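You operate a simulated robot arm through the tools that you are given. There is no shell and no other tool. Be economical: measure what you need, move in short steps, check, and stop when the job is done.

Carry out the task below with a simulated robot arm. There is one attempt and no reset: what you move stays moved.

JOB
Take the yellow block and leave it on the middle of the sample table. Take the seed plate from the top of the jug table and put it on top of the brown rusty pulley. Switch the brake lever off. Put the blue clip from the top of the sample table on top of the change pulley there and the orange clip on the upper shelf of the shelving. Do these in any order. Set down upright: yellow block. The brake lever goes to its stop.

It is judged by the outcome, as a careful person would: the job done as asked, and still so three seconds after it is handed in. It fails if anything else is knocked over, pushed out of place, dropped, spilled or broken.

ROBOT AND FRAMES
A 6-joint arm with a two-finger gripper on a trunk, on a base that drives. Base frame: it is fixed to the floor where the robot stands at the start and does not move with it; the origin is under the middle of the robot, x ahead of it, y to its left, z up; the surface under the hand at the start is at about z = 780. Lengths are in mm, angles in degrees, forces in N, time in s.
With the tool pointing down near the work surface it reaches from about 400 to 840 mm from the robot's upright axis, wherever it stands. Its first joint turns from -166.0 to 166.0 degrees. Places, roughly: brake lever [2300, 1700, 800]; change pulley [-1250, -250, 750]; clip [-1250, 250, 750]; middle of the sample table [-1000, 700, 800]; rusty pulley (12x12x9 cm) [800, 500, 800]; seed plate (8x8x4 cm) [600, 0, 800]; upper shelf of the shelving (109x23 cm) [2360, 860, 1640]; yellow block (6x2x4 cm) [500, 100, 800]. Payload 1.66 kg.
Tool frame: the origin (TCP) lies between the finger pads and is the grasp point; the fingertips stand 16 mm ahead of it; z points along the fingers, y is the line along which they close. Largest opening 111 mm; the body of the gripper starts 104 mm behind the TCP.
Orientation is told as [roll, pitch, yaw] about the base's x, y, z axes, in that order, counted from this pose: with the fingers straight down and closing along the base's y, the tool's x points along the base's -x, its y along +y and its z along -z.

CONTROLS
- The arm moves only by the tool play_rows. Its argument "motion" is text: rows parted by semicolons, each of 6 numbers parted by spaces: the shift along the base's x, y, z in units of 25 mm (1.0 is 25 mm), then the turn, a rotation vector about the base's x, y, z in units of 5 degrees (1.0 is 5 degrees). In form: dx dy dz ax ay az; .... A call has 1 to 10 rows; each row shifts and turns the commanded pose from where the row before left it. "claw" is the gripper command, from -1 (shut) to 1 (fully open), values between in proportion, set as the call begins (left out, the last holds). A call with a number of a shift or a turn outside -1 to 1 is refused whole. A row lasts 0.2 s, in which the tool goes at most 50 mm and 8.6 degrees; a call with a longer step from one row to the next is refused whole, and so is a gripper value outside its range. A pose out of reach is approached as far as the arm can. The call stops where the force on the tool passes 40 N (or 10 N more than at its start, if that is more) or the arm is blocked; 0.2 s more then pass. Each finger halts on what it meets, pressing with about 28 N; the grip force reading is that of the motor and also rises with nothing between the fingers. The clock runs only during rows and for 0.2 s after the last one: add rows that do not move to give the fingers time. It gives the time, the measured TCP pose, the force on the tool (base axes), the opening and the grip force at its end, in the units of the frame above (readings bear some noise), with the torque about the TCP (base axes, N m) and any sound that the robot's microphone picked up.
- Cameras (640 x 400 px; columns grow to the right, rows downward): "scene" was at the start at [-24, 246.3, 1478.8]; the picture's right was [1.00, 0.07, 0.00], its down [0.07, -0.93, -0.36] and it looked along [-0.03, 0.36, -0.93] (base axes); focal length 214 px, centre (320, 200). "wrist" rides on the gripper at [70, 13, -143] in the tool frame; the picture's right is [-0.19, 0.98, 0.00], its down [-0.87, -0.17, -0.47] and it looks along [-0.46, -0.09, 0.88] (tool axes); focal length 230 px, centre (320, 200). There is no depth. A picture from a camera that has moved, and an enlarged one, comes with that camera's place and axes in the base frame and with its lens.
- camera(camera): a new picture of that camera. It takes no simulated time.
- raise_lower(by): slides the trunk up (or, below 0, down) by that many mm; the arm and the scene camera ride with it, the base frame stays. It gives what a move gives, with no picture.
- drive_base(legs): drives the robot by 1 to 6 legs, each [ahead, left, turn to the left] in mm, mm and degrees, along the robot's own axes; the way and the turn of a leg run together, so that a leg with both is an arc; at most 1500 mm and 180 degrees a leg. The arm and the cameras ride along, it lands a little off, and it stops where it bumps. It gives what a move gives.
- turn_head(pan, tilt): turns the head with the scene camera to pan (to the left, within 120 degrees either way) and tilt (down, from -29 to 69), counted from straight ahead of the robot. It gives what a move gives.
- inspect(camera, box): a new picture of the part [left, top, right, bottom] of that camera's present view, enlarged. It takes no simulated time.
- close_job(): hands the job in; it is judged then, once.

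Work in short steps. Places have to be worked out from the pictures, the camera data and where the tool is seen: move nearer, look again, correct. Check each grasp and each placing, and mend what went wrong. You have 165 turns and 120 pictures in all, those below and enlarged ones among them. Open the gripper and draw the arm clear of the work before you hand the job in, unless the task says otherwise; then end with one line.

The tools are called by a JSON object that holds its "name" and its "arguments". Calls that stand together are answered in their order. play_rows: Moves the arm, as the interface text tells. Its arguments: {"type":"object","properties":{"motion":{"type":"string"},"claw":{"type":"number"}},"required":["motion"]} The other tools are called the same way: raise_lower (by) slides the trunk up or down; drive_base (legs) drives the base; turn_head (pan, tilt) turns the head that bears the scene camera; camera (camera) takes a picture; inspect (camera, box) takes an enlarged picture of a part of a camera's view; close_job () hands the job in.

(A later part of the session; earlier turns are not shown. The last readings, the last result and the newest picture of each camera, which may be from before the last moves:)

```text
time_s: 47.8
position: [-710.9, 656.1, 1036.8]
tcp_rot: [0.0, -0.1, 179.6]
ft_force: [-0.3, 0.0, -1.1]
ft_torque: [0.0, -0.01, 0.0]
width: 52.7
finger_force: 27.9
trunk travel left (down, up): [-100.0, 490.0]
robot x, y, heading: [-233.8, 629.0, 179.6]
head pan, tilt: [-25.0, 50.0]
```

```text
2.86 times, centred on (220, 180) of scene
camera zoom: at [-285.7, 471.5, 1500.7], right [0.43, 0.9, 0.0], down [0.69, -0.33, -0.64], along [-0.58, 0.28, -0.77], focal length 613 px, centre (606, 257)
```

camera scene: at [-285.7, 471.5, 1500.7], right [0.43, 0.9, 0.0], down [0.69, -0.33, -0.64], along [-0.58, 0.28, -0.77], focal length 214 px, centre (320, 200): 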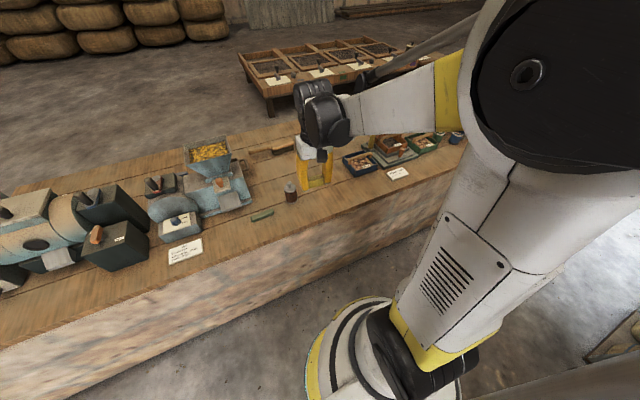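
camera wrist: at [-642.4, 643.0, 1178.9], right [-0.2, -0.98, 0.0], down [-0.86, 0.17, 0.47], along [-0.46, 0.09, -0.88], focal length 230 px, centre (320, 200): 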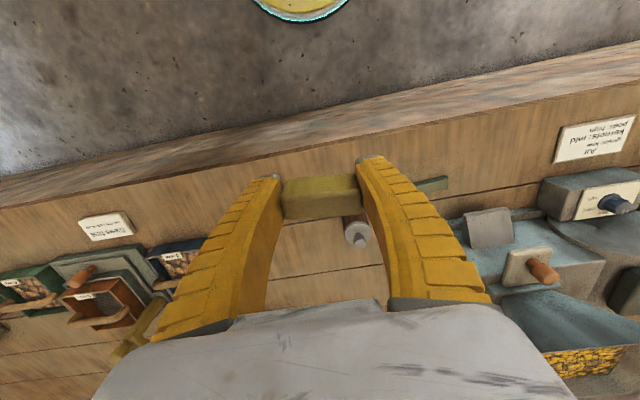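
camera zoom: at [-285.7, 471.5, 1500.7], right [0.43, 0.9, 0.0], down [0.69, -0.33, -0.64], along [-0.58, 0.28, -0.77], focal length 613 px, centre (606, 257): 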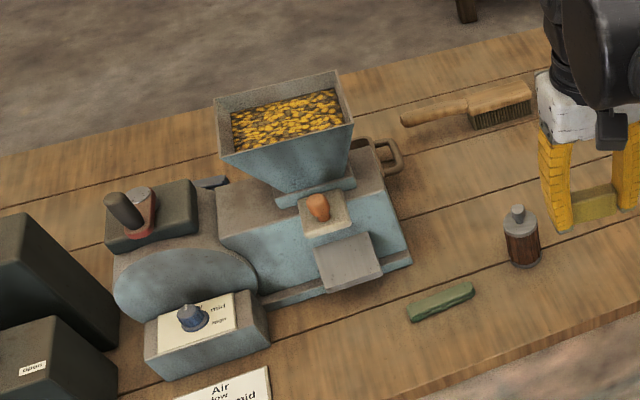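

The small dark-blue thing behind the blower near (-1266, 130) may be the blue clip. First the block: the table spans x≈-700…-1460, so its middle is about (-1075, 700), which is free. I drive ahead 110 mm and extend.

{"name": "drive_base", "arguments": {"legs": [[110, 0, 0]]}}

{"name": "play_rows", "arguments": {"motion": "-1 0.2 0 0 0 0;-1 0.2 0 0 0 0;-1 0.2 0 0 0 0;-1 0.2 0 0 0 0;-1 0.2 0 0 0 0;-1 0.2 -0.5 0 0 0;-1 0.2 -1 0 0 0;-1 0.2 -1 0 0 0;-1 0.2 -1 0 0 0;0 0 -1 0 0 0"}}

{"name": "camera", "arguments": {"camera": "wrist"}}

{"name": "camera", "arguments": {"camera": "scene"}}

```text
time_s: 49.0
position: [-824.7, 656.7, 1036.3]
tcp_rot: [0.0, 0.0, 179.7]
ft_force: [-0.1, -0.5, 0.5]
ft_torque: [0.02, 0.02, 0.04]
width: 52.8
finger_force: 28.1
trunk travel left (down, up): [-100.0, 490.0]
robot x, y, heading: [-345.1, 630.9, 179.8]
head pan, tilt: [-25.0, 50.0]
```

```text
time_s: 51.2
position: [-1047.5, 700.4, 922.9]
tcp_rot: [0.0, 0.0, 179.7]
ft_force: [-0.6, -0.8, -0.9]
ft_torque: [0.0, -0.05, 0.02]
width: 52.9
finger_force: 27.7
trunk travel left (down, up): [-100.0, 490.0]
robot x, y, heading: [-348.7, 628.8, 179.5]
head pan, tilt: [-25.0, 50.0]
```

```text
79 pictures are left
camera wrist: at [-978.8, 687.2, 1065.8], right [-0.2, -0.98, 0.0], down [-0.86, 0.17, 0.47], along [-0.46, 0.09, -0.88], focal length 230 px, centre (320, 200)
```

wrist: 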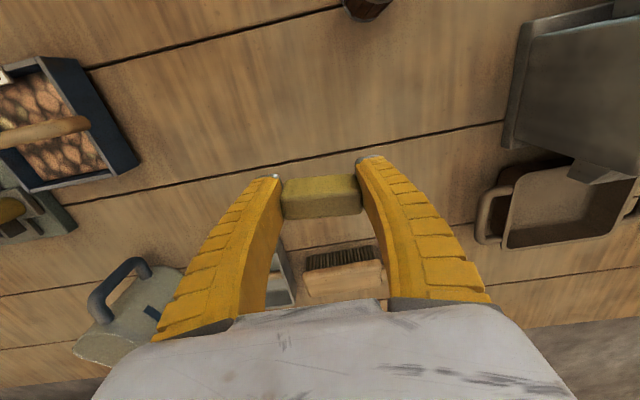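

```text
78 pictures are left
camera scene: at [-398.1, 472.3, 1500.7], right [0.43, 0.9, 0.0], down [0.69, -0.33, -0.64], along [-0.58, 0.28, -0.77], focal length 214 px, centre (320, 200)
```

scene: 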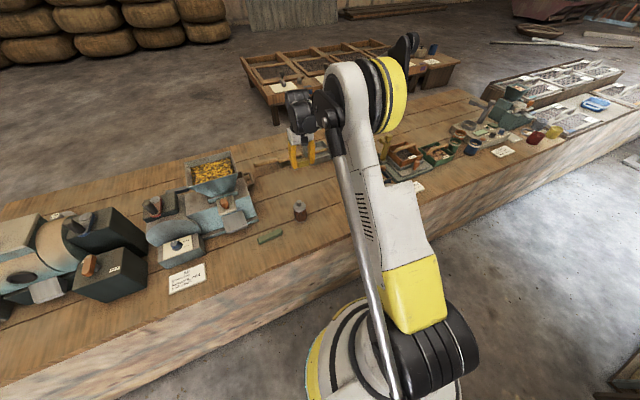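

Spot is clear. I shift a little back and descend toward the tabletop, slowing near contact.

{"name": "play_rows", "arguments": {"motion": "-0.8 0.2 -0.6 0 0 0;0 0 -0.8 0 0 0;0 0 -0.8 0 0 0;0 0 -0.6 0 0 0;0 0 -0.4 0 0 0;0 0 -0.2 0 0 0;0 0 0 0 0 0"}}

{"name": "camera", "arguments": {"camera": "wrist"}}

{"name": "inspect", "arguments": {"camera": "scene", "box": [250, 110, 362, 180]}}

```text
time_s: 52.8
position: [-1067.8, 708.0, 840.2]
tcp_rot: [0.0, 0.1, 179.7]
ft_force: [0.1, -0.8, -0.8]
ft_torque: [0.01, 0.0, 0.02]
width: 52.8
finger_force: 28.3
trunk travel left (down, up): [-100.0, 490.0]
robot x, y, heading: [-346.2, 630.2, 179.7]
head pan, tilt: [-25.0, 50.0]
```

```text
77 pictures are left
camera wrist: at [-998.9, 694.1, 982.1], right [-0.2, -0.98, 0.0], down [-0.86, 0.17, 0.47], along [-0.46, 0.09, -0.88], focal length 230 px, centre (320, 200)
```

wrist: 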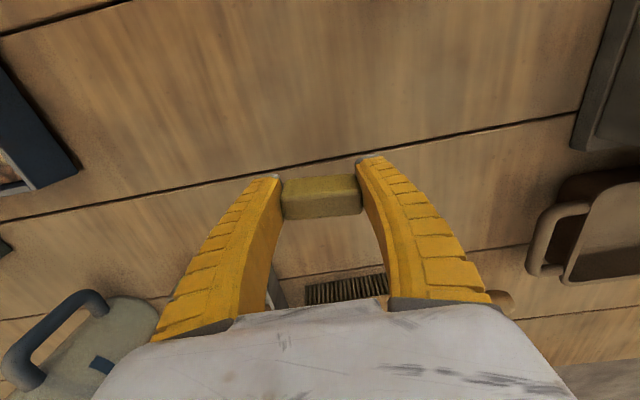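

```text
5.71 times, centred on (306, 145) of scene
camera zoom: at [-397.9, 472.2, 1500.7], right [0.43, 0.9, 0.0], down [0.69, -0.33, -0.64], along [-0.58, 0.28, -0.77], focal length 1226 px, centre (400, 514)
```

zoom: 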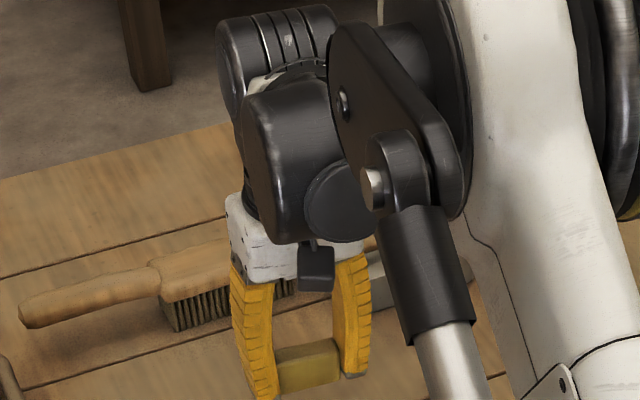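

Still clear of the table; I keep lowering gradually.

{"name": "play_rows", "arguments": {"motion": "0 0 -0.4 0 0 0;0 0 -0.3 0 0 0;0 0 -0.15 0 0 0;0 0 0 0 0 0"}}

```text
time_s: 53.8
position: [-1068.3, 706.3, 817.6]
tcp_rot: [0.0, 0.0, 179.6]
ft_force: [-0.4, -1.6, -0.5]
ft_torque: [0.0, -0.02, 0.02]
width: 52.8
finger_force: 28.2
trunk travel left (down, up): [-100.0, 490.0]
robot x, y, heading: [-346.6, 633.2, 179.8]
head pan, tilt: [-25.0, 50.0]
```

{"name": "play_rows", "arguments": {"motion": "0 0 -0.12 0 0 0;0 0 -0.12 0 0 0;0 0 -0.12 0 0 0;0 0 0 0 0 0"}}

{"name": "camera", "arguments": {"camera": "wrist"}}

```text
time_s: 54.8
position: [-1067.9, 708.2, 808.3]
tcp_rot: [-0.1, 0.0, 179.7]
ft_force: [-0.6, -0.2, -1.1]
ft_torque: [0.02, -0.04, 0.01]
width: 52.6
finger_force: 28.1
trunk travel left (down, up): [-100.0, 490.0]
robot x, y, heading: [-348.8, 630.3, 179.8]
head pan, tilt: [-25.0, 50.0]
```

```text
75 pictures are left
camera wrist: at [-999.6, 693.4, 951.5], right [-0.2, -0.98, 0.0], down [-0.86, 0.17, 0.47], along [-0.46, 0.09, -0.88], focal length 230 px, centre (320, 200)
```

wrist: 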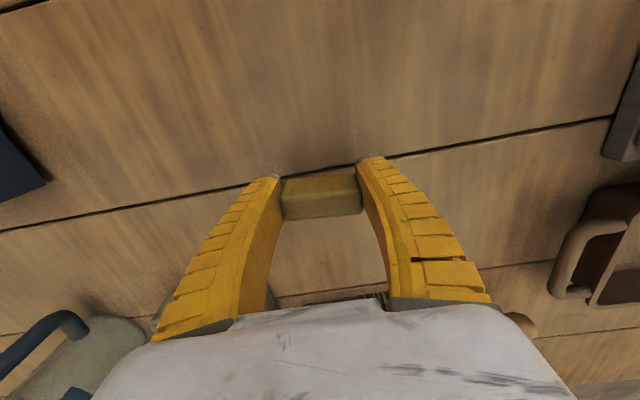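

No contact yet; the table here is lower. Continue.

{"name": "play_rows", "arguments": {"motion": "0 0 -0.12 0 0 0;0 0 -0.12 0 0 0;0 0 -0.12 0 0 0;0 0 -0.12 0 0 0;0 0 0 0 0 0"}}

{"name": "play_rows", "arguments": {"motion": "0 0 -0.1 0 0 0;0 0 -0.1 0 0 0;0 0 -0.1 0 0 0;0 0 0 0 0 0"}}

{"name": "camera", "arguments": {"camera": "wrist"}}

```text
time_s: 56.0
position: [-1068.9, 707.4, 795.8]
tcp_rot: [0.0, -0.1, 179.7]
ft_force: [-0.9, 0.1, -0.7]
ft_torque: [0.01, 0.0, 0.04]
width: 52.5
finger_force: 27.8
trunk travel left (down, up): [-100.0, 490.0]
robot x, y, heading: [-346.3, 629.1, 179.6]
head pan, tilt: [-25.0, 50.0]
```

```text
time_s: 57.0
position: [-1067.8, 706.8, 790.5]
tcp_rot: [0.1, 0.0, 179.6]
ft_force: [0.9, 1.2, -0.5]
ft_torque: [-0.02, -0.01, 0.0]
width: 52.6
finger_force: 28.1
trunk travel left (down, up): [-100.0, 490.0]
robot x, y, heading: [-350.5, 626.5, 179.4]
head pan, tilt: [-25.0, 50.0]
```

```text
74 pictures are left
camera wrist: at [-999.6, 693.6, 932.2], right [-0.2, -0.98, 0.0], down [-0.86, 0.17, 0.47], along [-0.46, 0.09, -0.88], focal length 230 px, centre (320, 200)
```

wrist: 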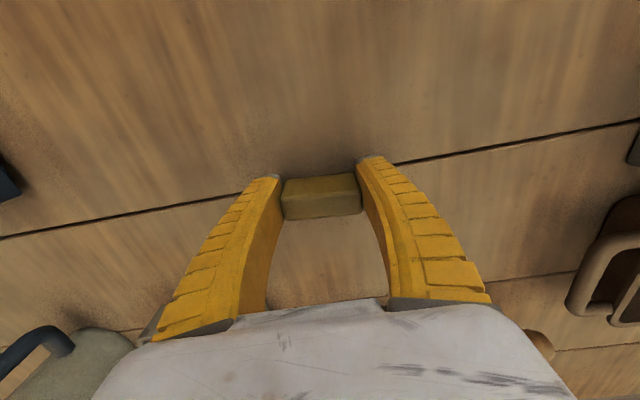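

{"name": "play_rows", "arguments": {"motion": "0 0 -0.1 0 0 0;0 0 -0.1 0 0 0;0 0 -0.1 0 0 0;0 0 0 0 0 0"}}

{"name": "play_rows", "arguments": {"motion": "0 0 -0.08 0 0 0;0 0 -0.08 0 0 0;0 0 -0.08 0 0 0;0 0 0 0 0 0"}}

```text
time_s: 58.0
position: [-1067.8, 708.4, 781.2]
tcp_rot: [-0.1, 0.0, 179.7]
ft_force: [-0.3, -0.3, 0.0]
ft_torque: [0.03, 0.0, 0.01]
width: 52.9
finger_force: 27.8
trunk travel left (down, up): [-100.0, 490.0]
robot x, y, heading: [-346.6, 628.4, 179.7]
head pan, tilt: [-25.0, 50.0]
```

```text
time_s: 59.0
position: [-1068.7, 708.5, 775.7]
tcp_rot: [-0.1, 0.0, 179.8]
ft_force: [-0.3, 0.2, -0.1]
ft_torque: [-0.01, -0.03, 0.02]
width: 52.7
finger_force: 28.0
trunk travel left (down, up): [-100.0, 490.0]
robot x, y, heading: [-346.5, 627.7, 179.5]
head pan, tilt: [-25.0, 50.0]
```

{"name": "play_rows", "arguments": {"motion": "0 0 -0.08 0 0 0;0 0 -0.08 0 0 0;0 0 -0.08 0 0 0;0 0 0 0 0 0"}}

{"name": "inspect", "arguments": {"camera": "wrist", "box": [240, 150, 400, 250]}}

```text
time_s: 60.0
position: [-1067.6, 707.7, 770.9]
tcp_rot: [0.0, 0.0, 179.6]
ft_force: [-7.9, 5.3, 23.5]
ft_torque: [0.07, 0.22, -0.02]
width: 56.1
finger_force: 28.2
trunk travel left (down, up): [-100.0, 490.0]
robot x, y, heading: [-347.8, 630.4, 179.3]
head pan, tilt: [-25.0, 50.0]
```

```text
4.00 times, centred on (320, 200) of wrist
camera zoom: at [-999.3, 693.5, 913.3], right [-0.2, -0.98, 0.0], down [-0.86, 0.17, 0.47], along [-0.46, 0.09, -0.88], focal length 920 px, centre (320, 200)
```

zoom: 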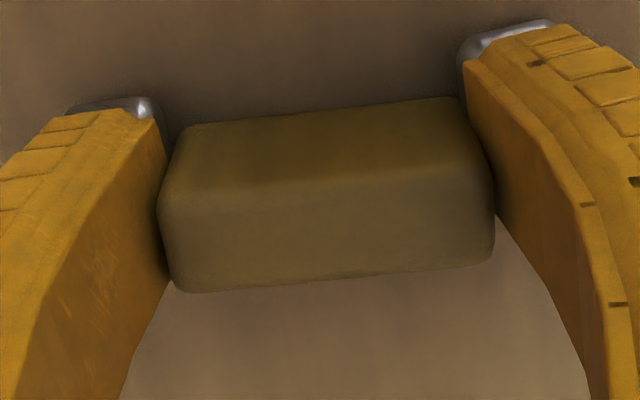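

Contact: tabletop at ≈750. I release, opening to ~80 mm.

{"name": "play_rows", "arguments": {"motion": "0 0 0.04 0 0 0;0 0 0 0 0 0;0 0 0 0 0 0", "claw": 0.5}}

{"name": "play_rows", "arguments": {"motion": "0 0 0.5 0 0 0;0 0 1 0 0 0;0 0 1 0 0 0;0 0 1 0 0 0;0 0 1 0 0 0;0 0 1 0 0 0;0 0 1 0 0 0;0 0 1 0 0 0;0 0 1 0 0 0;0 0 1 0 0 0"}}

{"name": "camera", "arguments": {"camera": "wrist"}}

```text
time_s: 60.8
position: [-1069.4, 706.8, 771.2]
tcp_rot: [-0.1, 0.0, 179.6]
ft_force: [-0.2, 0.5, 0.2]
ft_torque: [0.04, -0.02, 0.02]
width: 84.4
finger_force: 0.8
trunk travel left (down, up): [-100.0, 490.0]
robot x, y, heading: [-345.1, 632.2, 179.6]
head pan, tilt: [-25.0, 50.0]
```

```text
time_s: 63.0
position: [-1066.1, 709.3, 1010.6]
tcp_rot: [0.0, -0.1, 179.7]
ft_force: [-0.7, 0.5, -0.3]
ft_torque: [0.01, 0.02, 0.02]
width: 84.6
finger_force: 0.7
trunk travel left (down, up): [-100.0, 490.0]
robot x, y, heading: [-347.7, 632.8, 179.7]
head pan, tilt: [-25.0, 50.0]
```

```text
72 pictures are left
camera wrist: at [-997.2, 694.8, 1152.2], right [-0.2, -0.98, 0.0], down [-0.86, 0.17, 0.47], along [-0.46, 0.09, -0.88], focal length 230 px, centre (320, 200)
```

wrist: 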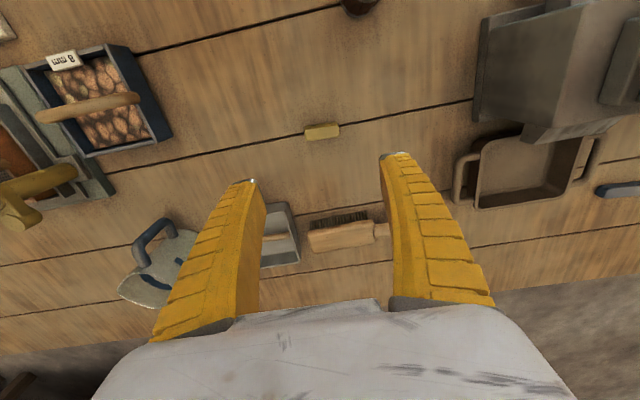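

Block stands in the middle. I enlarge the blue item at the right edge.

{"name": "inspect", "arguments": {"camera": "wrist", "box": [540, 150, 640, 212]}}

{"name": "turn_head", "arguments": {"pan": 30, "tilt": 40}}

{"name": "camera", "arguments": {"camera": "scene"}}

```text
6.40 times, centred on (590, 181) of wrist
camera zoom: at [-997.2, 694.8, 1152.2], right [-0.2, -0.98, 0.0], down [-0.86, 0.17, 0.47], along [-0.46, 0.09, -0.88], focal length 1472 px, centre (-1408, 322)
```

zoom: 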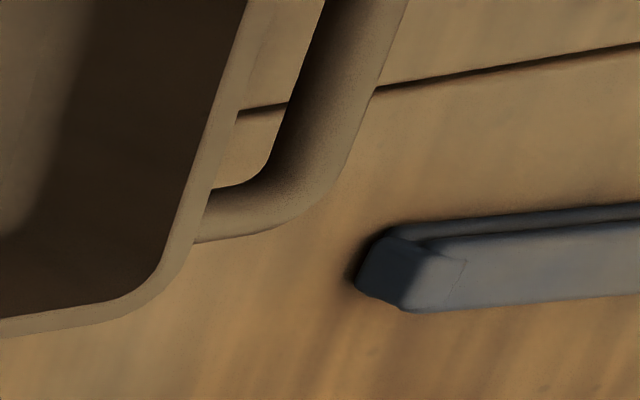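

```text
time_s: 64.2
position: [-1066.0, 708.6, 1009.0]
tcp_rot: [0.0, 0.0, 179.7]
ft_force: [-0.5, 0.0, -0.5]
ft_torque: [-0.01, -0.01, 0.01]
width: 84.6
finger_force: 1.0
trunk travel left (down, up): [-100.0, 490.0]
robot x, y, heading: [-347.5, 629.0, 179.5]
head pan, tilt: [30.0, 40.0]
```

```text
70 pictures are left
camera scene: at [-402.1, 397.3, 1514.9], right [-0.49, 0.87, 0.0], down [0.56, 0.32, -0.77], along [-0.67, -0.38, -0.64], focal length 214 px, centre (320, 200)
```

scene: 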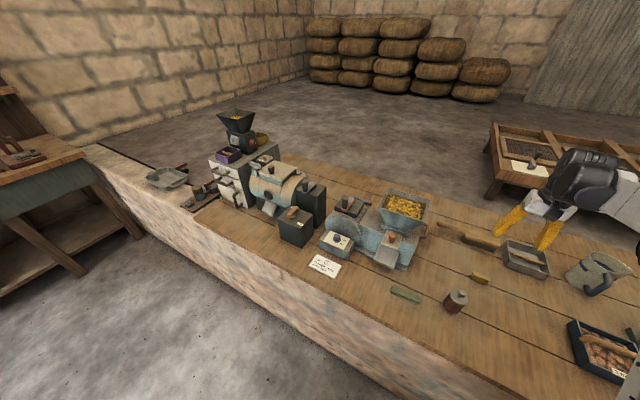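

I raise the trunk to see behind the machines, and drive left toward y≈150 for a view.

{"name": "raise_lower", "arguments": {"by": 350}}

{"name": "drive_base", "arguments": {"legs": [[0, 430, 0], [60, 0, 0]]}}

{"name": "turn_head", "arguments": {"pan": 15, "tilt": 52}}

{"name": "camera", "arguments": {"camera": "scene"}}

{"name": "camera", "arguments": {"camera": "wrist"}}

```text
time_s: 67.7
position: [-1065.8, 707.6, 1359.1]
tcp_rot: [0.1, 0.0, 179.7]
ft_force: [1.3, -0.3, 0.1]
ft_torque: [0.03, 0.0, 0.01]
width: 84.2
finger_force: 0.9
trunk travel left (down, up): [-450.0, 140.0]
robot x, y, heading: [-348.1, 629.3, 179.6]
head pan, tilt: [30.0, 40.0]
```

```text
time_s: 70.8
position: [-1131.1, 275.5, 1358.5]
tcp_rot: [-0.1, 0.1, 179.8]
ft_force: [-0.7, 1.1, -0.5]
ft_torque: [-0.01, -0.09, -0.03]
width: 84.2
finger_force: 0.4
trunk travel left (down, up): [-450.0, 140.0]
robot x, y, heading: [-409.8, 198.2, 179.7]
head pan, tilt: [30.0, 40.0]
```

```text
time_s: 71.6
position: [-1129.0, 275.9, 1359.8]
tcp_rot: [0.0, 0.0, 179.8]
ft_force: [1.1, -0.4, 0.6]
ft_torque: [-0.01, -0.01, 0.01]
width: 84.3
finger_force: 1.3
trunk travel left (down, up): [-450.0, 140.0]
robot x, y, heading: [-409.8, 197.8, 180.0]
head pan, tilt: [15.0, 52.0]
```

```text
69 pictures are left
camera scene: at [-462.4, -10.8, 1848.1], right [-0.26, 0.97, 0.0], down [0.76, 0.2, -0.62], along [-0.6, -0.16, -0.79], focal length 214 px, centre (320, 200)
```

scene: 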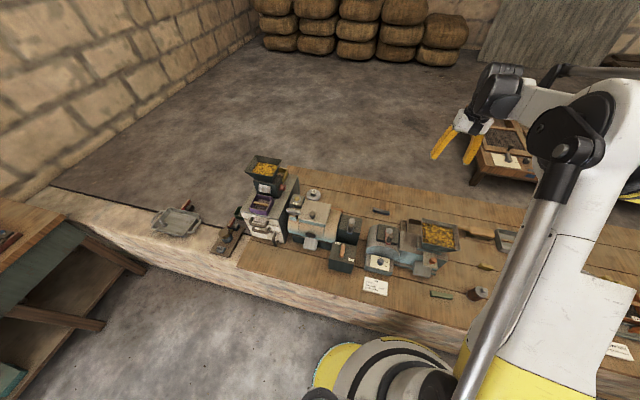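

```text
68 pictures are left
camera wrist: at [-1059.6, 262.4, 1502.1], right [-0.19, -0.98, 0.0], down [-0.86, 0.17, 0.47], along [-0.46, 0.09, -0.88], focal length 230 px, centre (320, 200)
```

wrist: 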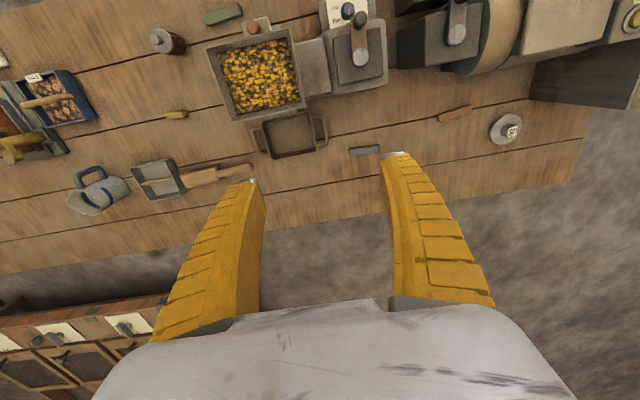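

All found: blue clip ≈(-1293,158), orange clip ≈(-1232,-121), change pulley ≈(-1298,-258). I enlarge them for shape and orientation.

{"name": "inspect", "arguments": {"camera": "wrist", "box": [335, 85, 545, 175]}}

{"name": "inspect", "arguments": {"camera": "scene", "box": [230, 150, 450, 300]}}

```text
3.05 times, centred on (440, 130) of wrist
camera zoom: at [-1059.6, 262.4, 1502.1], right [-0.19, -0.98, 0.0], down [-0.86, 0.17, 0.47], along [-0.46, 0.09, -0.88], focal length 701 px, centre (-46, 413)
```

zoom: 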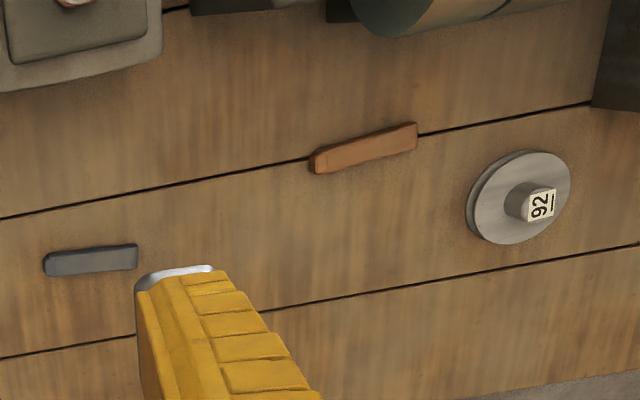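

```text
2.67 times, centred on (340, 225) of scene
camera zoom: at [-462.4, -10.8, 1848.1], right [-0.26, 0.97, 0.0], down [0.76, 0.2, -0.62], along [-0.6, -0.16, -0.79], focal length 572 px, centre (267, 133)
```

zoom: 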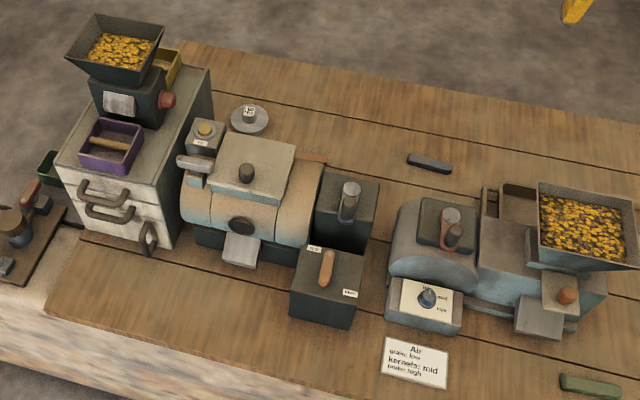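

Clips lie roughly along y (≈98 mm long); the pulley has a raised boss. I drive a bit closer, rotate the tool by +90° so the fingers close along x, and later test reach.

{"name": "drive_base", "arguments": {"legs": [[55, 40, 0]]}}

{"name": "play_rows", "arguments": {"motion": "0 0 0 0 0 1;0 0 0 0 0 1;0 0 0 0 0 1;0 0 0 0 0 1;0 0 0 0 0 1;0 0 0 0 0 1;0 0 0 0 0 1;0 0 0 0 0 1;0 0 0 0 0 1;0 0 0 0 0 1", "claw": 0.1}}

{"name": "play_rows", "arguments": {"motion": "0 0 0 0 0 1;0 0 0 0 0 1;0 0 0 0 0 1;0 0 0 0 0 1;0 0 0 0 0 1;0 0 0 0 0 1;0 0 0 0 0 1;0 0 0 0 0 1"}}

{"name": "raise_lower", "arguments": {"by": -300}}

```text
time_s: 72.6
position: [-1185.2, 234.8, 1359.0]
tcp_rot: [-0.1, 0.0, 179.8]
ft_force: [-0.5, -0.4, -1.1]
ft_torque: [0.05, -0.05, -0.03]
width: 84.4
finger_force: 0.7
trunk travel left (down, up): [-450.0, 140.0]
robot x, y, heading: [-460.1, 156.9, 179.9]
head pan, tilt: [15.0, 52.0]
```

```text
time_s: 74.8
position: [-1183.2, 236.7, 1359.2]
tcp_rot: [0.0, 0.0, -130.1]
ft_force: [0.2, -0.6, -1.2]
ft_torque: [0.03, 0.0, -0.04]
width: 62.9
finger_force: 1.3
trunk travel left (down, up): [-450.0, 140.0]
robot x, y, heading: [-462.7, 160.8, 179.9]
head pan, tilt: [15.0, 52.0]
```

```text
time_s: 76.6
position: [-1184.5, 236.3, 1361.0]
tcp_rot: [0.0, 0.0, -90.0]
ft_force: [0.2, -0.9, -1.0]
ft_torque: [0.0, 0.01, 0.01]
width: 63.0
finger_force: 1.4
trunk travel left (down, up): [-450.0, 140.0]
robot x, y, heading: [-467.4, 156.5, 180.0]
head pan, tilt: [15.0, 52.0]
```

```text
time_s: 79.6
position: [-1184.8, 237.3, 1060.2]
tcp_rot: [0.0, 0.1, -90.2]
ft_force: [0.1, -0.3, 0.4]
ft_torque: [0.01, -0.02, 0.0]
width: 62.9
finger_force: 1.2
trunk travel left (down, up): [-150.0, 440.0]
robot x, y, heading: [-466.6, 159.2, 179.9]
head pan, tilt: [15.0, 52.0]
```

Next to above the blue clip (-1293, 158), z≈920.

{"name": "play_rows", "arguments": {"motion": "-0.8 -1 0 0 0 0;-0.8 -1 0 0 0 0;-0.8 -1 0 0 0 0;-0.8 -0.15 -0.5 0 0 0;-0.6 0 -1 0 0 0;-0.5 0 -1 0 0 0;0 0 -1 0 0 0;0 0 -1 0 0 0;0 0 -1 0 0 0;0 0 0 0 0 0"}}

{"name": "camera", "arguments": {"camera": "wrist"}}

{"name": "camera", "arguments": {"camera": "scene"}}

```text
time_s: 81.8
position: [-1293.2, 159.1, 922.7]
tcp_rot: [0.0, 0.0, -90.2]
ft_force: [1.2, -0.4, 0.0]
ft_torque: [0.0, -0.01, -0.01]
width: 62.6
finger_force: 1.2
trunk travel left (down, up): [-150.0, 440.0]
robot x, y, heading: [-462.2, 156.2, 179.7]
head pan, tilt: [15.0, 52.0]
```

```text
65 pictures are left
camera wrist: at [-1279.8, 228.6, 1065.5], right [0.98, -0.19, 0.0], down [-0.17, -0.86, 0.47], along [-0.09, -0.46, -0.88], focal length 230 px, centre (320, 200)
```

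wrist: 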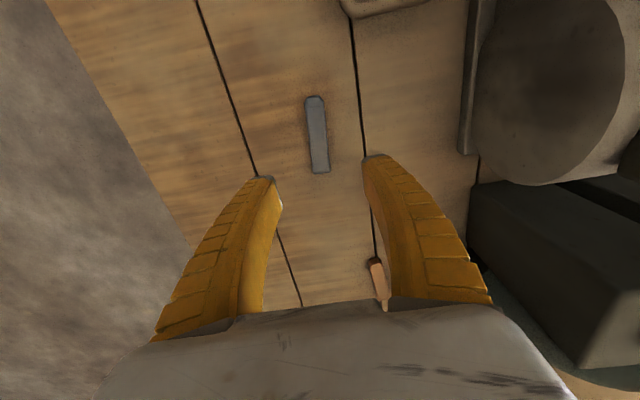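

```text
64 pictures are left
camera scene: at [-518.2, -50.2, 1548.1], right [-0.26, 0.97, 0.0], down [0.76, 0.2, -0.62], along [-0.6, -0.16, -0.79], focal length 214 px, centre (320, 200)
```

scene: 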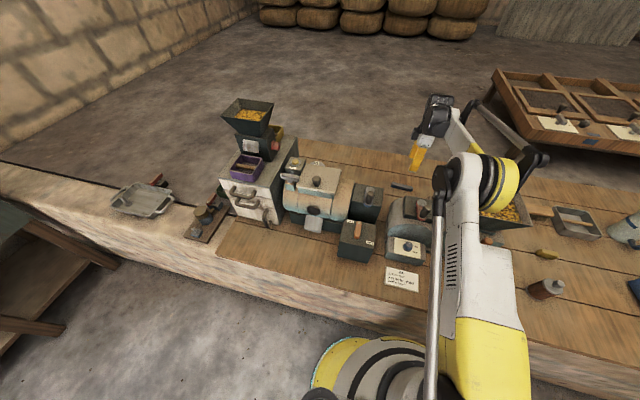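

Clip centre refined to (-1296, 161), axis turned ~6.5° clockwise. I align and descend to z≈772.

{"name": "play_rows", "arguments": {"motion": "-0.1 0.08 -0.6 0 0 -0.65;0 0 -1 0 0 -0.65;0 0 -1 0 0 0;0 0 -1 0 0 0;0 0 -1 0 0 0;0 0 -0.8 0 0 0;0 0 -0.5 0 0 0;0 0 0 0 0 0"}}

{"name": "camera", "arguments": {"camera": "wrist"}}

```text
time_s: 83.6
position: [-1274.4, 161.8, 783.1]
tcp_rot: [-0.2, 0.0, -96.8]
ft_force: [0.0, -0.3, -0.3]
ft_torque: [0.0, 0.01, 0.0]
width: 62.8
finger_force: 1.5
out of reach, approached as far as the arm can: row 5, 6, 7
trunk travel left (down, up): [-150.0, 440.0]
robot x, y, heading: [-467.7, 157.3, 179.9]
head pan, tilt: [15.0, 52.0]
```

```text
63 pictures are left
camera wrist: at [-1253.1, 230.0, 926.2], right [0.95, -0.3, 0.0], down [-0.27, -0.84, 0.47], along [-0.15, -0.45, -0.88], focal length 230 px, centre (320, 200)
```

wrist: 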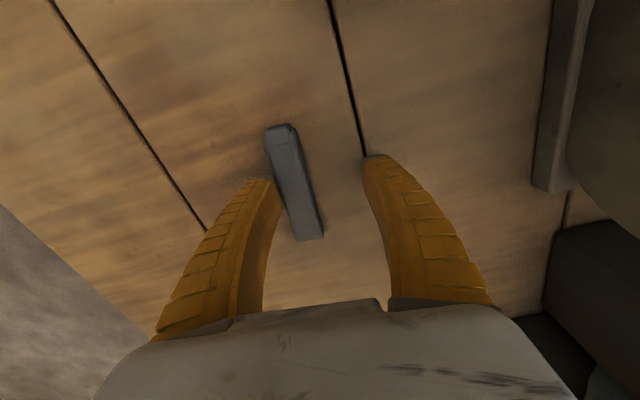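

Reach falls short low down; lowering the trunk will help. I raise the tool 150 mm, then lower the trunk 150.

{"name": "play_rows", "arguments": {"motion": "0 0 1 0 0 0;0 0 1 0 0 0;0 0 1 0 0 0;0 0 1 0 0 0;0 0 1 0 0 0;0 0 1 0 0 0;0 0 0 0 0 0"}}

{"name": "raise_lower", "arguments": {"by": -140}}

{"name": "camera", "arguments": {"camera": "wrist"}}

```text
time_s: 85.2
position: [-1277.6, 159.3, 935.1]
tcp_rot: [0.0, 0.1, -96.7]
ft_force: [1.1, -0.8, 0.4]
ft_torque: [0.01, 0.0, 0.01]
width: 63.1
finger_force: 1.2
trunk travel left (down, up): [-150.0, 440.0]
robot x, y, heading: [-468.6, 159.8, 180.0]
head pan, tilt: [15.0, 52.0]
```

```text
time_s: 86.9
position: [-1277.7, 161.0, 794.9]
tcp_rot: [0.1, 0.0, -96.7]
ft_force: [0.4, 0.1, 0.4]
ft_torque: [0.0, 0.02, -0.02]
width: 62.7
finger_force: 1.1
trunk travel left (down, up): [-10.0, 580.0]
robot x, y, heading: [-464.0, 155.6, 179.9]
head pan, tilt: [15.0, 52.0]
```

```text
62 pictures are left
camera wrist: at [-1257.2, 228.1, 937.3], right [0.95, -0.3, 0.0], down [-0.27, -0.84, 0.47], along [-0.14, -0.45, -0.88], focal length 230 px, centre (320, 200)
```

wrist: 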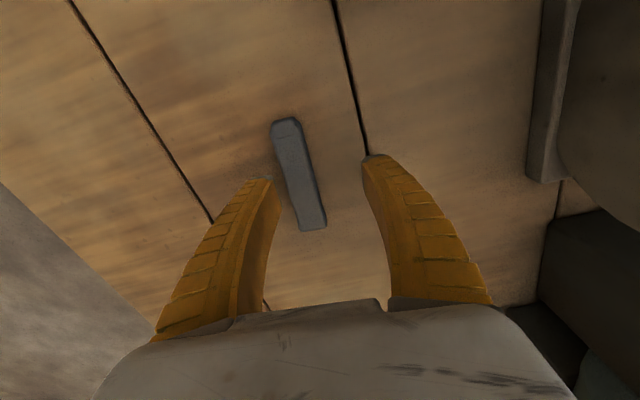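

Now I shift 16 mm in -x, then descend 24 mm.

{"name": "play_rows", "arguments": {"motion": "-0.63 0 0 0 0 0;0 0 0 0 0 0;0 0 -0.5 0 0 0;0 0 -0.48 0 0 0;0 0 0 0 0 0"}}

{"name": "camera", "arguments": {"camera": "wrist"}}

```text
time_s: 88.1
position: [-1293.0, 158.8, 770.8]
tcp_rot: [0.0, 0.0, -96.6]
ft_force: [0.2, 0.0, 0.6]
ft_torque: [0.02, -0.01, -0.04]
width: 63.0
finger_force: 1.1
trunk travel left (down, up): [-10.0, 580.0]
robot x, y, heading: [-462.6, 155.3, 179.9]
head pan, tilt: [15.0, 52.0]
```

```text
61 pictures are left
camera wrist: at [-1272.8, 227.4, 912.4], right [0.95, -0.3, 0.0], down [-0.27, -0.84, 0.47], along [-0.14, -0.45, -0.88], focal length 230 px, centre (320, 200)
```

wrist: 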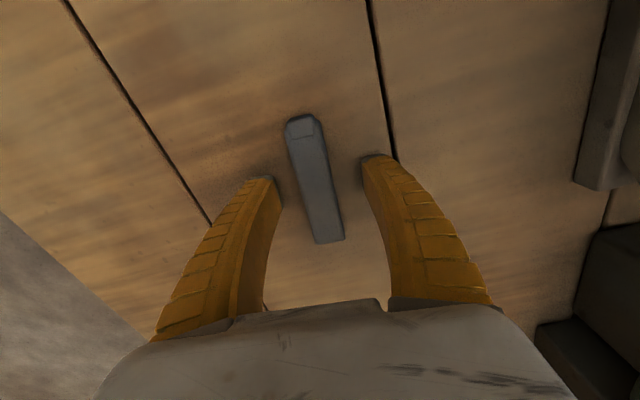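

Well centred; I lower 2 mm and close.

{"name": "play_rows", "arguments": {"motion": "-0.04 0 -0.08 0 0 0;0 0 0 0 0 0;0 0 0 0 0 0;0 0 0 0 0 0", "claw": -1}}

{"name": "camera", "arguments": {"camera": "wrist"}}

```text
time_s: 89.1
position: [-1294.0, 160.2, 769.4]
tcp_rot: [-0.1, 0.0, -96.7]
ft_force: [-0.2, 0.5, 9.4]
ft_torque: [0.03, 0.0, 0.06]
width: 20.7
finger_force: 28.3
trunk travel left (down, up): [-10.0, 580.0]
robot x, y, heading: [-462.9, 161.1, 179.6]
head pan, tilt: [15.0, 52.0]
```

```text
60 pictures are left
camera wrist: at [-1273.0, 227.5, 911.4], right [0.95, -0.3, 0.0], down [-0.27, -0.84, 0.47], along [-0.14, -0.45, -0.88], focal length 230 px, centre (320, 200)
```

wrist: 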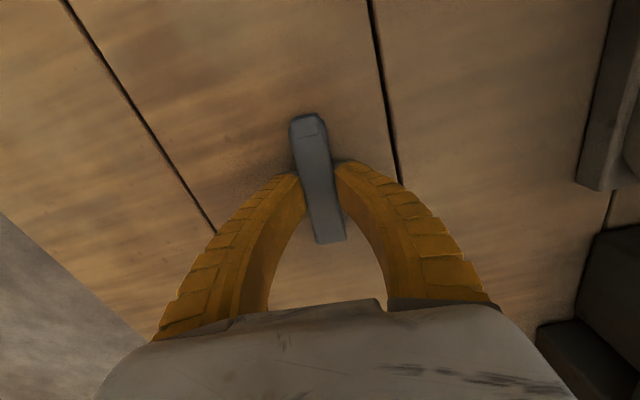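

Gripped at 20.7 mm. I lift and raise the trunk, then drive left to bring the pulley in range.

{"name": "play_rows", "arguments": {"motion": "0 0 0.4 0 0 0;0 0 1 0 0 0;0 0 1 0 0 0;0 0 1 0 0 0;0 0 1 0 0 0;0 0 1 0 0 0;0 0 1 0 0 0;0 0 0 0 0 0"}}

{"name": "raise_lower", "arguments": {"by": 150}}

{"name": "drive_base", "arguments": {"legs": [[0, 330, 0]]}}

{"name": "camera", "arguments": {"camera": "wrist"}}

{"name": "camera", "arguments": {"camera": "scene"}}

```text
time_s: 90.9
position: [-1294.7, 160.5, 928.1]
tcp_rot: [0.0, 0.0, -96.7]
ft_force: [-0.3, 0.3, -0.1]
ft_torque: [0.04, -0.01, 0.04]
width: 17.3
finger_force: 27.7
trunk travel left (down, up): [-10.0, 580.0]
robot x, y, heading: [-468.0, 158.2, 179.7]
head pan, tilt: [15.0, 52.0]
```

```text
time_s: 92.7
position: [-1295.4, 159.6, 1077.1]
tcp_rot: [0.1, 0.0, -96.6]
ft_force: [-0.1, 1.1, 0.2]
ft_torque: [-0.01, 0.02, 0.03]
width: 17.3
finger_force: 28.2
trunk travel left (down, up): [-160.0, 430.0]
robot x, y, heading: [-466.2, 159.5, 179.8]
head pan, tilt: [15.0, 52.0]
```

```text
time_s: 94.8
position: [-1294.9, -173.0, 1077.7]
tcp_rot: [0.1, 0.0, -96.7]
ft_force: [-0.8, 0.7, -0.3]
ft_torque: [0.02, 0.03, -0.07]
width: 17.3
finger_force: 28.1
trunk travel left (down, up): [-160.0, 430.0]
robot x, y, heading: [-464.5, -176.7, 179.6]
head pan, tilt: [15.0, 52.0]
```

```text
59 pictures are left
camera wrist: at [-1275.4, -105.3, 1219.8], right [0.95, -0.3, 0.0], down [-0.27, -0.84, 0.47], along [-0.14, -0.45, -0.88], focal length 230 px, centre (320, 200)
```

wrist: 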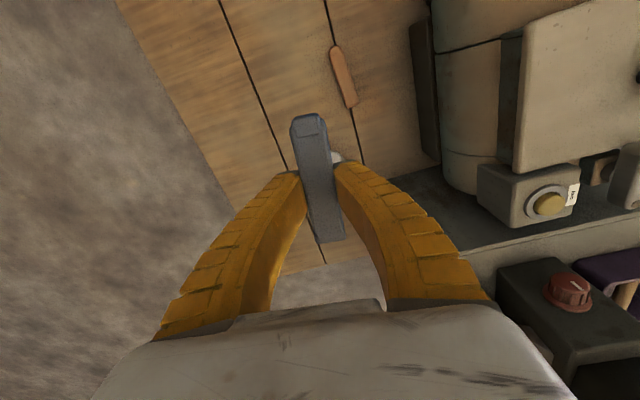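

```text
58 pictures are left
camera scene: at [-519.5, -383.7, 1558.0], right [-0.26, 0.97, 0.0], down [0.76, 0.2, -0.62], along [-0.6, -0.16, -0.79], focal length 214 px, centre (320, 200)
```

scene: 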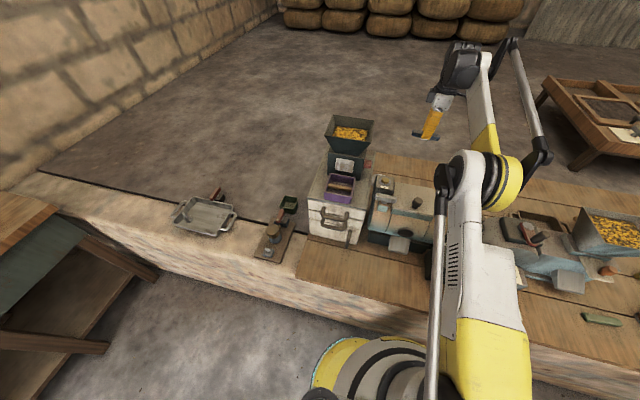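

Pulley centre from two earlier views agrees at about (-1309, -279). I drive 60 mm left, then move the tool above it.

{"name": "drive_base", "arguments": {"legs": [[0, 60, 0]]}}

{"name": "play_rows", "arguments": {"motion": "-0.5 -0.5 0 0 0 0;0 -0.5 0 0 0 0;0 -0.5 0 0 0 0;0 0 0 0 0 0"}}

{"name": "camera", "arguments": {"camera": "wrist"}}

```text
time_s: 95.8
position: [-1296.0, -232.1, 1077.9]
tcp_rot: [0.0, 0.1, -96.7]
ft_force: [-0.3, -0.9, 0.3]
ft_torque: [0.06, 0.01, -0.01]
width: 17.5
finger_force: 27.9
trunk travel left (down, up): [-160.0, 430.0]
robot x, y, heading: [-466.9, -230.2, 179.9]
head pan, tilt: [15.0, 52.0]
```

```text
time_s: 96.8
position: [-1297.1, -261.9, 1077.0]
tcp_rot: [-0.1, 0.0, -96.7]
ft_force: [0.9, 0.2, -0.3]
ft_torque: [0.01, 0.0, 0.01]
width: 17.3
finger_force: 27.9
out of reach, approached as far as the arm can: row 1
trunk travel left (down, up): [-160.0, 430.0]
robot x, y, heading: [-464.4, -231.7, 179.7]
head pan, tilt: [15.0, 52.0]
```

```text
57 pictures are left
camera wrist: at [-1276.3, -194.6, 1218.3], right [0.95, -0.3, 0.0], down [-0.27, -0.84, 0.47], along [-0.14, -0.45, -0.88], focal length 230 px, centre (320, 200)
```

wrist: 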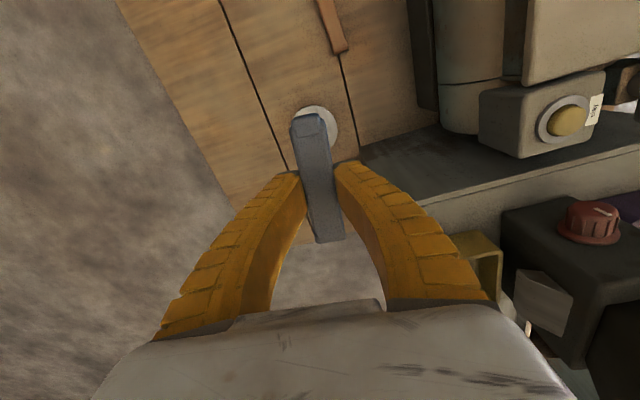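

Reach limit is around r≈833. I enlarge to measure the pulley precisely.

{"name": "inspect", "arguments": {"camera": "wrist", "box": [260, 80, 380, 155]}}

```text
5.33 times, centred on (320, 118) of wrist
camera zoom: at [-1276.3, -194.6, 1218.3], right [0.95, -0.3, 0.0], down [-0.27, -0.84, 0.47], along [-0.14, -0.45, -0.88], focal length 1227 px, centre (320, 640)
```

zoom: 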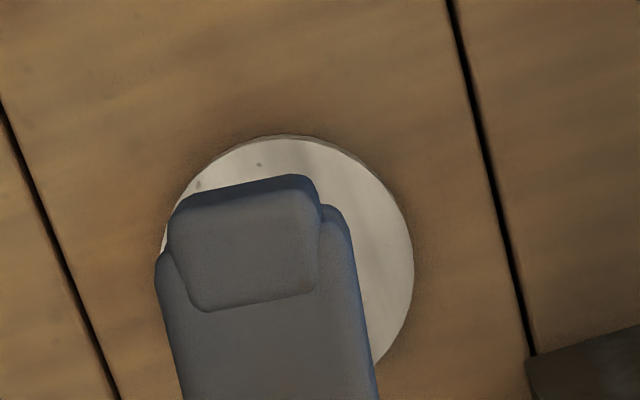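

Pulley centre ≈(-1310, -276). I need ~12 mm more reach, so I creep the base 15 mm forward.

{"name": "drive_base", "arguments": {"legs": [[15, 30, 0]]}}

```text
time_s: 97.7
position: [-1312.3, -294.4, 1075.6]
tcp_rot: [-0.1, 0.0, -96.6]
ft_force: [-0.9, -0.7, -0.3]
ft_torque: [0.01, 0.02, 0.0]
width: 17.5
finger_force: 27.6
trunk travel left (down, up): [-160.0, 430.0]
robot x, y, heading: [-482.8, -266.8, 179.8]
head pan, tilt: [15.0, 52.0]
```

Now centre over the pulley and lower the trunk 140 mm.

{"name": "play_rows", "arguments": {"motion": "0.1 0.35 0 0 0 0;0 0.35 0 0 0 0;0 0 0 0 0 0"}}

{"name": "raise_lower", "arguments": {"by": -150}}

{"name": "play_rows", "arguments": {"motion": "0 0 -0.8 0 0 0;0 0 -0.8 0 0 0;0 0 0 0 0 0"}}

{"name": "camera", "arguments": {"camera": "wrist"}}

```text
time_s: 98.5
position: [-1307.8, -275.5, 1076.1]
tcp_rot: [0.0, 0.0, -96.6]
ft_force: [-0.6, 0.2, -0.1]
ft_torque: [-0.01, 0.02, 0.0]
width: 17.4
finger_force: 27.6
trunk travel left (down, up): [-160.0, 430.0]
robot x, y, heading: [-482.8, -265.8, 179.9]
head pan, tilt: [15.0, 52.0]
```

```text
time_s: 100.2
position: [-1309.2, -275.0, 926.6]
tcp_rot: [0.0, 0.1, -96.5]
ft_force: [0.4, -0.5, -0.9]
ft_torque: [-0.02, 0.03, -0.02]
width: 17.1
finger_force: 27.8
trunk travel left (down, up): [-10.0, 580.0]
robot x, y, heading: [-480.5, -264.8, 179.4]
head pan, tilt: [15.0, 52.0]
```

```text
time_s: 101.0
position: [-1307.7, -273.8, 886.0]
tcp_rot: [0.0, 0.0, -96.6]
ft_force: [-0.1, 0.7, 0.1]
ft_torque: [0.03, 0.03, -0.01]
width: 17.2
finger_force: 27.5
trunk travel left (down, up): [-10.0, 580.0]
robot x, y, heading: [-482.9, -262.3, 179.6]
head pan, tilt: [15.0, 52.0]
```

```text
55 pictures are left
camera wrist: at [-1288.3, -205.3, 1027.7], right [0.95, -0.3, 0.0], down [-0.27, -0.84, 0.47], along [-0.14, -0.45, -0.88], focal length 230 px, centre (320, 200)
```

wrist: 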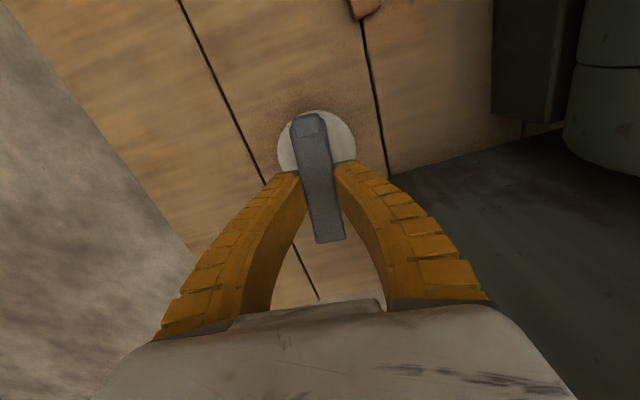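

Disc centre now reads (-1311, -271). Small correction, then lower gently.

{"name": "play_rows", "arguments": {"motion": "-0.1 0.08 -0.6 0 0 0;0 0 -0.6 0 0 0;0 0 -0.4 0 0 0;0 0 0 0 0 0"}}

{"name": "camera", "arguments": {"camera": "wrist"}}

```text
time_s: 102.0
position: [-1310.7, -272.4, 847.1]
tcp_rot: [0.0, -0.1, -96.6]
ft_force: [0.6, -0.2, -0.9]
ft_torque: [-0.02, 0.01, 0.02]
width: 17.3
finger_force: 28.2
trunk travel left (down, up): [-10.0, 580.0]
robot x, y, heading: [-483.3, -265.1, 179.9]
head pan, tilt: [15.0, 52.0]
```

```text
54 pictures are left
camera wrist: at [-1290.1, -204.2, 989.3], right [0.95, -0.3, 0.0], down [-0.27, -0.84, 0.47], along [-0.14, -0.45, -0.88], focal length 230 px, centre (320, 200)
```

wrist: 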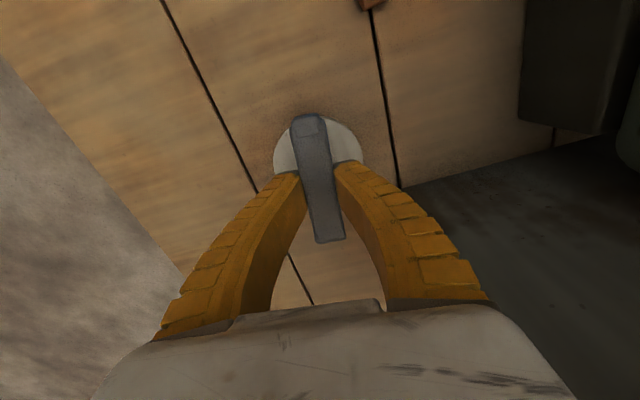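

Centred. I lower in 3 mm steps watching force.

{"name": "play_rows", "arguments": {"motion": "-0.04 0.06 -0.12 0 0 0;0 0 -0.12 0 0 0;0 0 -0.12 0 0 0;0 0 -0.12 0 0 0;0 0 0 0 0 0"}}

{"name": "play_rows", "arguments": {"motion": "0 0 -0.1 0 0 0;0 0 -0.1 0 0 0;0 0 -0.1 0 0 0;0 0 0 0 0 0"}}

```text
time_s: 103.2
position: [-1311.3, -269.8, 833.6]
tcp_rot: [0.0, 0.1, -96.6]
ft_force: [-0.5, -0.4, -0.3]
ft_torque: [-0.03, 0.02, 0.03]
width: 17.3
finger_force: 28.0
trunk travel left (down, up): [-10.0, 580.0]
robot x, y, heading: [-484.4, -266.4, 179.7]
head pan, tilt: [15.0, 52.0]
```

```text
time_s: 104.2
position: [-1313.0, -273.0, 826.4]
tcp_rot: [0.1, 0.0, -96.6]
ft_force: [0.8, 0.7, -0.2]
ft_torque: [0.02, 0.0, 0.03]
width: 17.2
finger_force: 27.7
trunk travel left (down, up): [-10.0, 580.0]
robot x, y, heading: [-480.4, -258.0, 180.1]
head pan, tilt: [15.0, 52.0]
```

{"name": "play_rows", "arguments": {"motion": "0 0 -0.1 0 0 0;0 0 -0.1 0 0 0;0 0 -0.1 0 0 0;0 0 0 0 0 0"}}

{"name": "camera", "arguments": {"camera": "wrist"}}

```text
time_s: 105.2
position: [-1312.7, -272.6, 818.8]
tcp_rot: [0.1, -0.1, -96.6]
ft_force: [-0.4, -0.3, -0.2]
ft_torque: [0.01, 0.03, 0.04]
width: 17.2
finger_force: 28.6
trunk travel left (down, up): [-10.0, 580.0]
robot x, y, heading: [-484.5, -259.6, 179.8]
head pan, tilt: [15.0, 52.0]
```

```text
53 pictures are left
camera wrist: at [-1292.1, -203.7, 960.6], right [0.95, -0.3, 0.0], down [-0.27, -0.84, 0.47], along [-0.14, -0.45, -0.88], focal length 230 px, centre (320, 200)
```

wrist: 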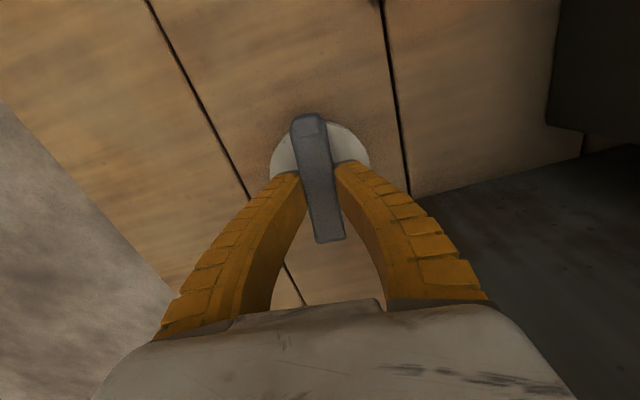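

Still centred. Continue to contact.

{"name": "play_rows", "arguments": {"motion": "0 0 -0.08 0 0 0;0 0 -0.08 0 0 0;0 0 -0.08 0 0 0;0 0 0 0 0 0"}}

{"name": "play_rows", "arguments": {"motion": "0 0 -0.06 0 0 0;0 0 -0.06 0 0 0;0 0 -0.06 0 0 0;0 0 0 0 0 0"}}

```text
time_s: 106.2
position: [-1313.5, -272.3, 813.4]
tcp_rot: [0.0, 0.1, -96.5]
ft_force: [-0.2, -0.3, 2.7]
ft_torque: [-0.03, -0.01, 0.03]
width: 18.3
finger_force: 28.5
trunk travel left (down, up): [-10.0, 580.0]
robot x, y, heading: [-483.4, -263.6, 179.8]
head pan, tilt: [15.0, 52.0]
```

```text
time_s: 107.2
position: [-1313.1, -271.2, 809.8]
tcp_rot: [-0.1, -0.1, -96.6]
ft_force: [-2.0, 0.0, 13.4]
ft_torque: [-0.1, 0.02, -0.03]
width: 23.0
finger_force: 28.2
trunk travel left (down, up): [-10.0, 580.0]
robot x, y, heading: [-483.5, -259.8, 179.7]
head pan, tilt: [15.0, 52.0]
```

Contact on the boss with balanced torque. I release.

{"name": "play_rows", "arguments": {"motion": "0 0 0.04 0 0 0;0 0 0 0 0 0;0 0 0 0 0 0", "claw": 0}}

{"name": "camera", "arguments": {"camera": "wrist"}}

```text
time_s: 108.0
position: [-1313.7, -271.3, 809.7]
tcp_rot: [0.0, 0.0, -96.7]
ft_force: [-0.8, -0.1, 0.3]
ft_torque: [0.01, 0.01, -0.01]
width: 57.5
finger_force: 0.9
trunk travel left (down, up): [-10.0, 580.0]
robot x, y, heading: [-482.4, -265.1, 180.2]
head pan, tilt: [15.0, 52.0]
```

```text
52 pictures are left
camera wrist: at [-1292.1, -203.7, 952.1], right [0.95, -0.3, 0.0], down [-0.27, -0.84, 0.47], along [-0.14, -0.45, -0.88], focal length 230 px, centre (320, 200)
```

wrist: 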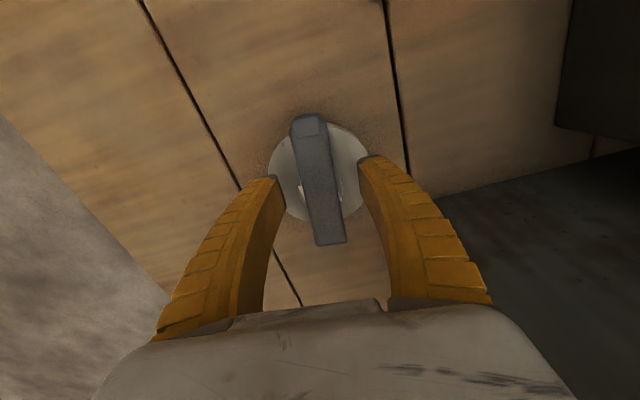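

Clip lies across the boss. I rise straight up and check.

{"name": "play_rows", "arguments": {"motion": "0 0 0.4 0 0 0;0 0 0.8 0 0 0;0 0 1 0 0 0;0 0 1 0 0 0;0 0 1 0 0 0;0 0 1 0 0 0;0 0 0 0 0 0"}}

{"name": "inspect", "arguments": {"camera": "wrist", "box": [240, 60, 400, 180]}}

```text
time_s: 109.6
position: [-1309.1, -274.0, 938.1]
tcp_rot: [0.0, 0.0, -96.6]
ft_force: [-0.7, 0.1, -0.3]
ft_torque: [0.03, -0.01, -0.01]
width: 57.4
finger_force: 1.7
trunk travel left (down, up): [-10.0, 580.0]
robot x, y, heading: [-485.1, -259.3, 179.9]
head pan, tilt: [15.0, 52.0]
```

```text
3.33 times, centred on (320, 120) of wrist
camera zoom: at [-1288.7, -206.3, 1081.3], right [0.95, -0.3, 0.0], down [-0.27, -0.84, 0.47], along [-0.14, -0.45, -0.88], focal length 767 px, centre (320, 467)
```

zoom: 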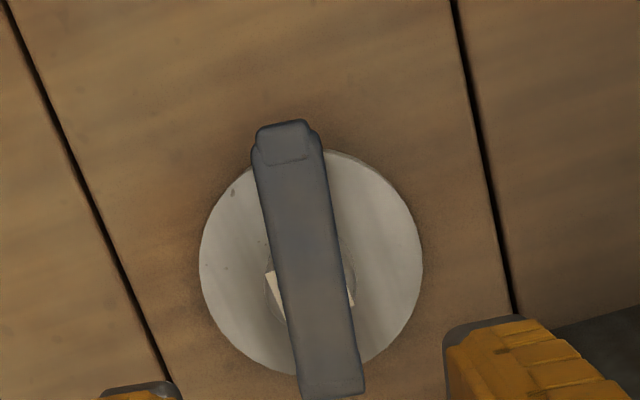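

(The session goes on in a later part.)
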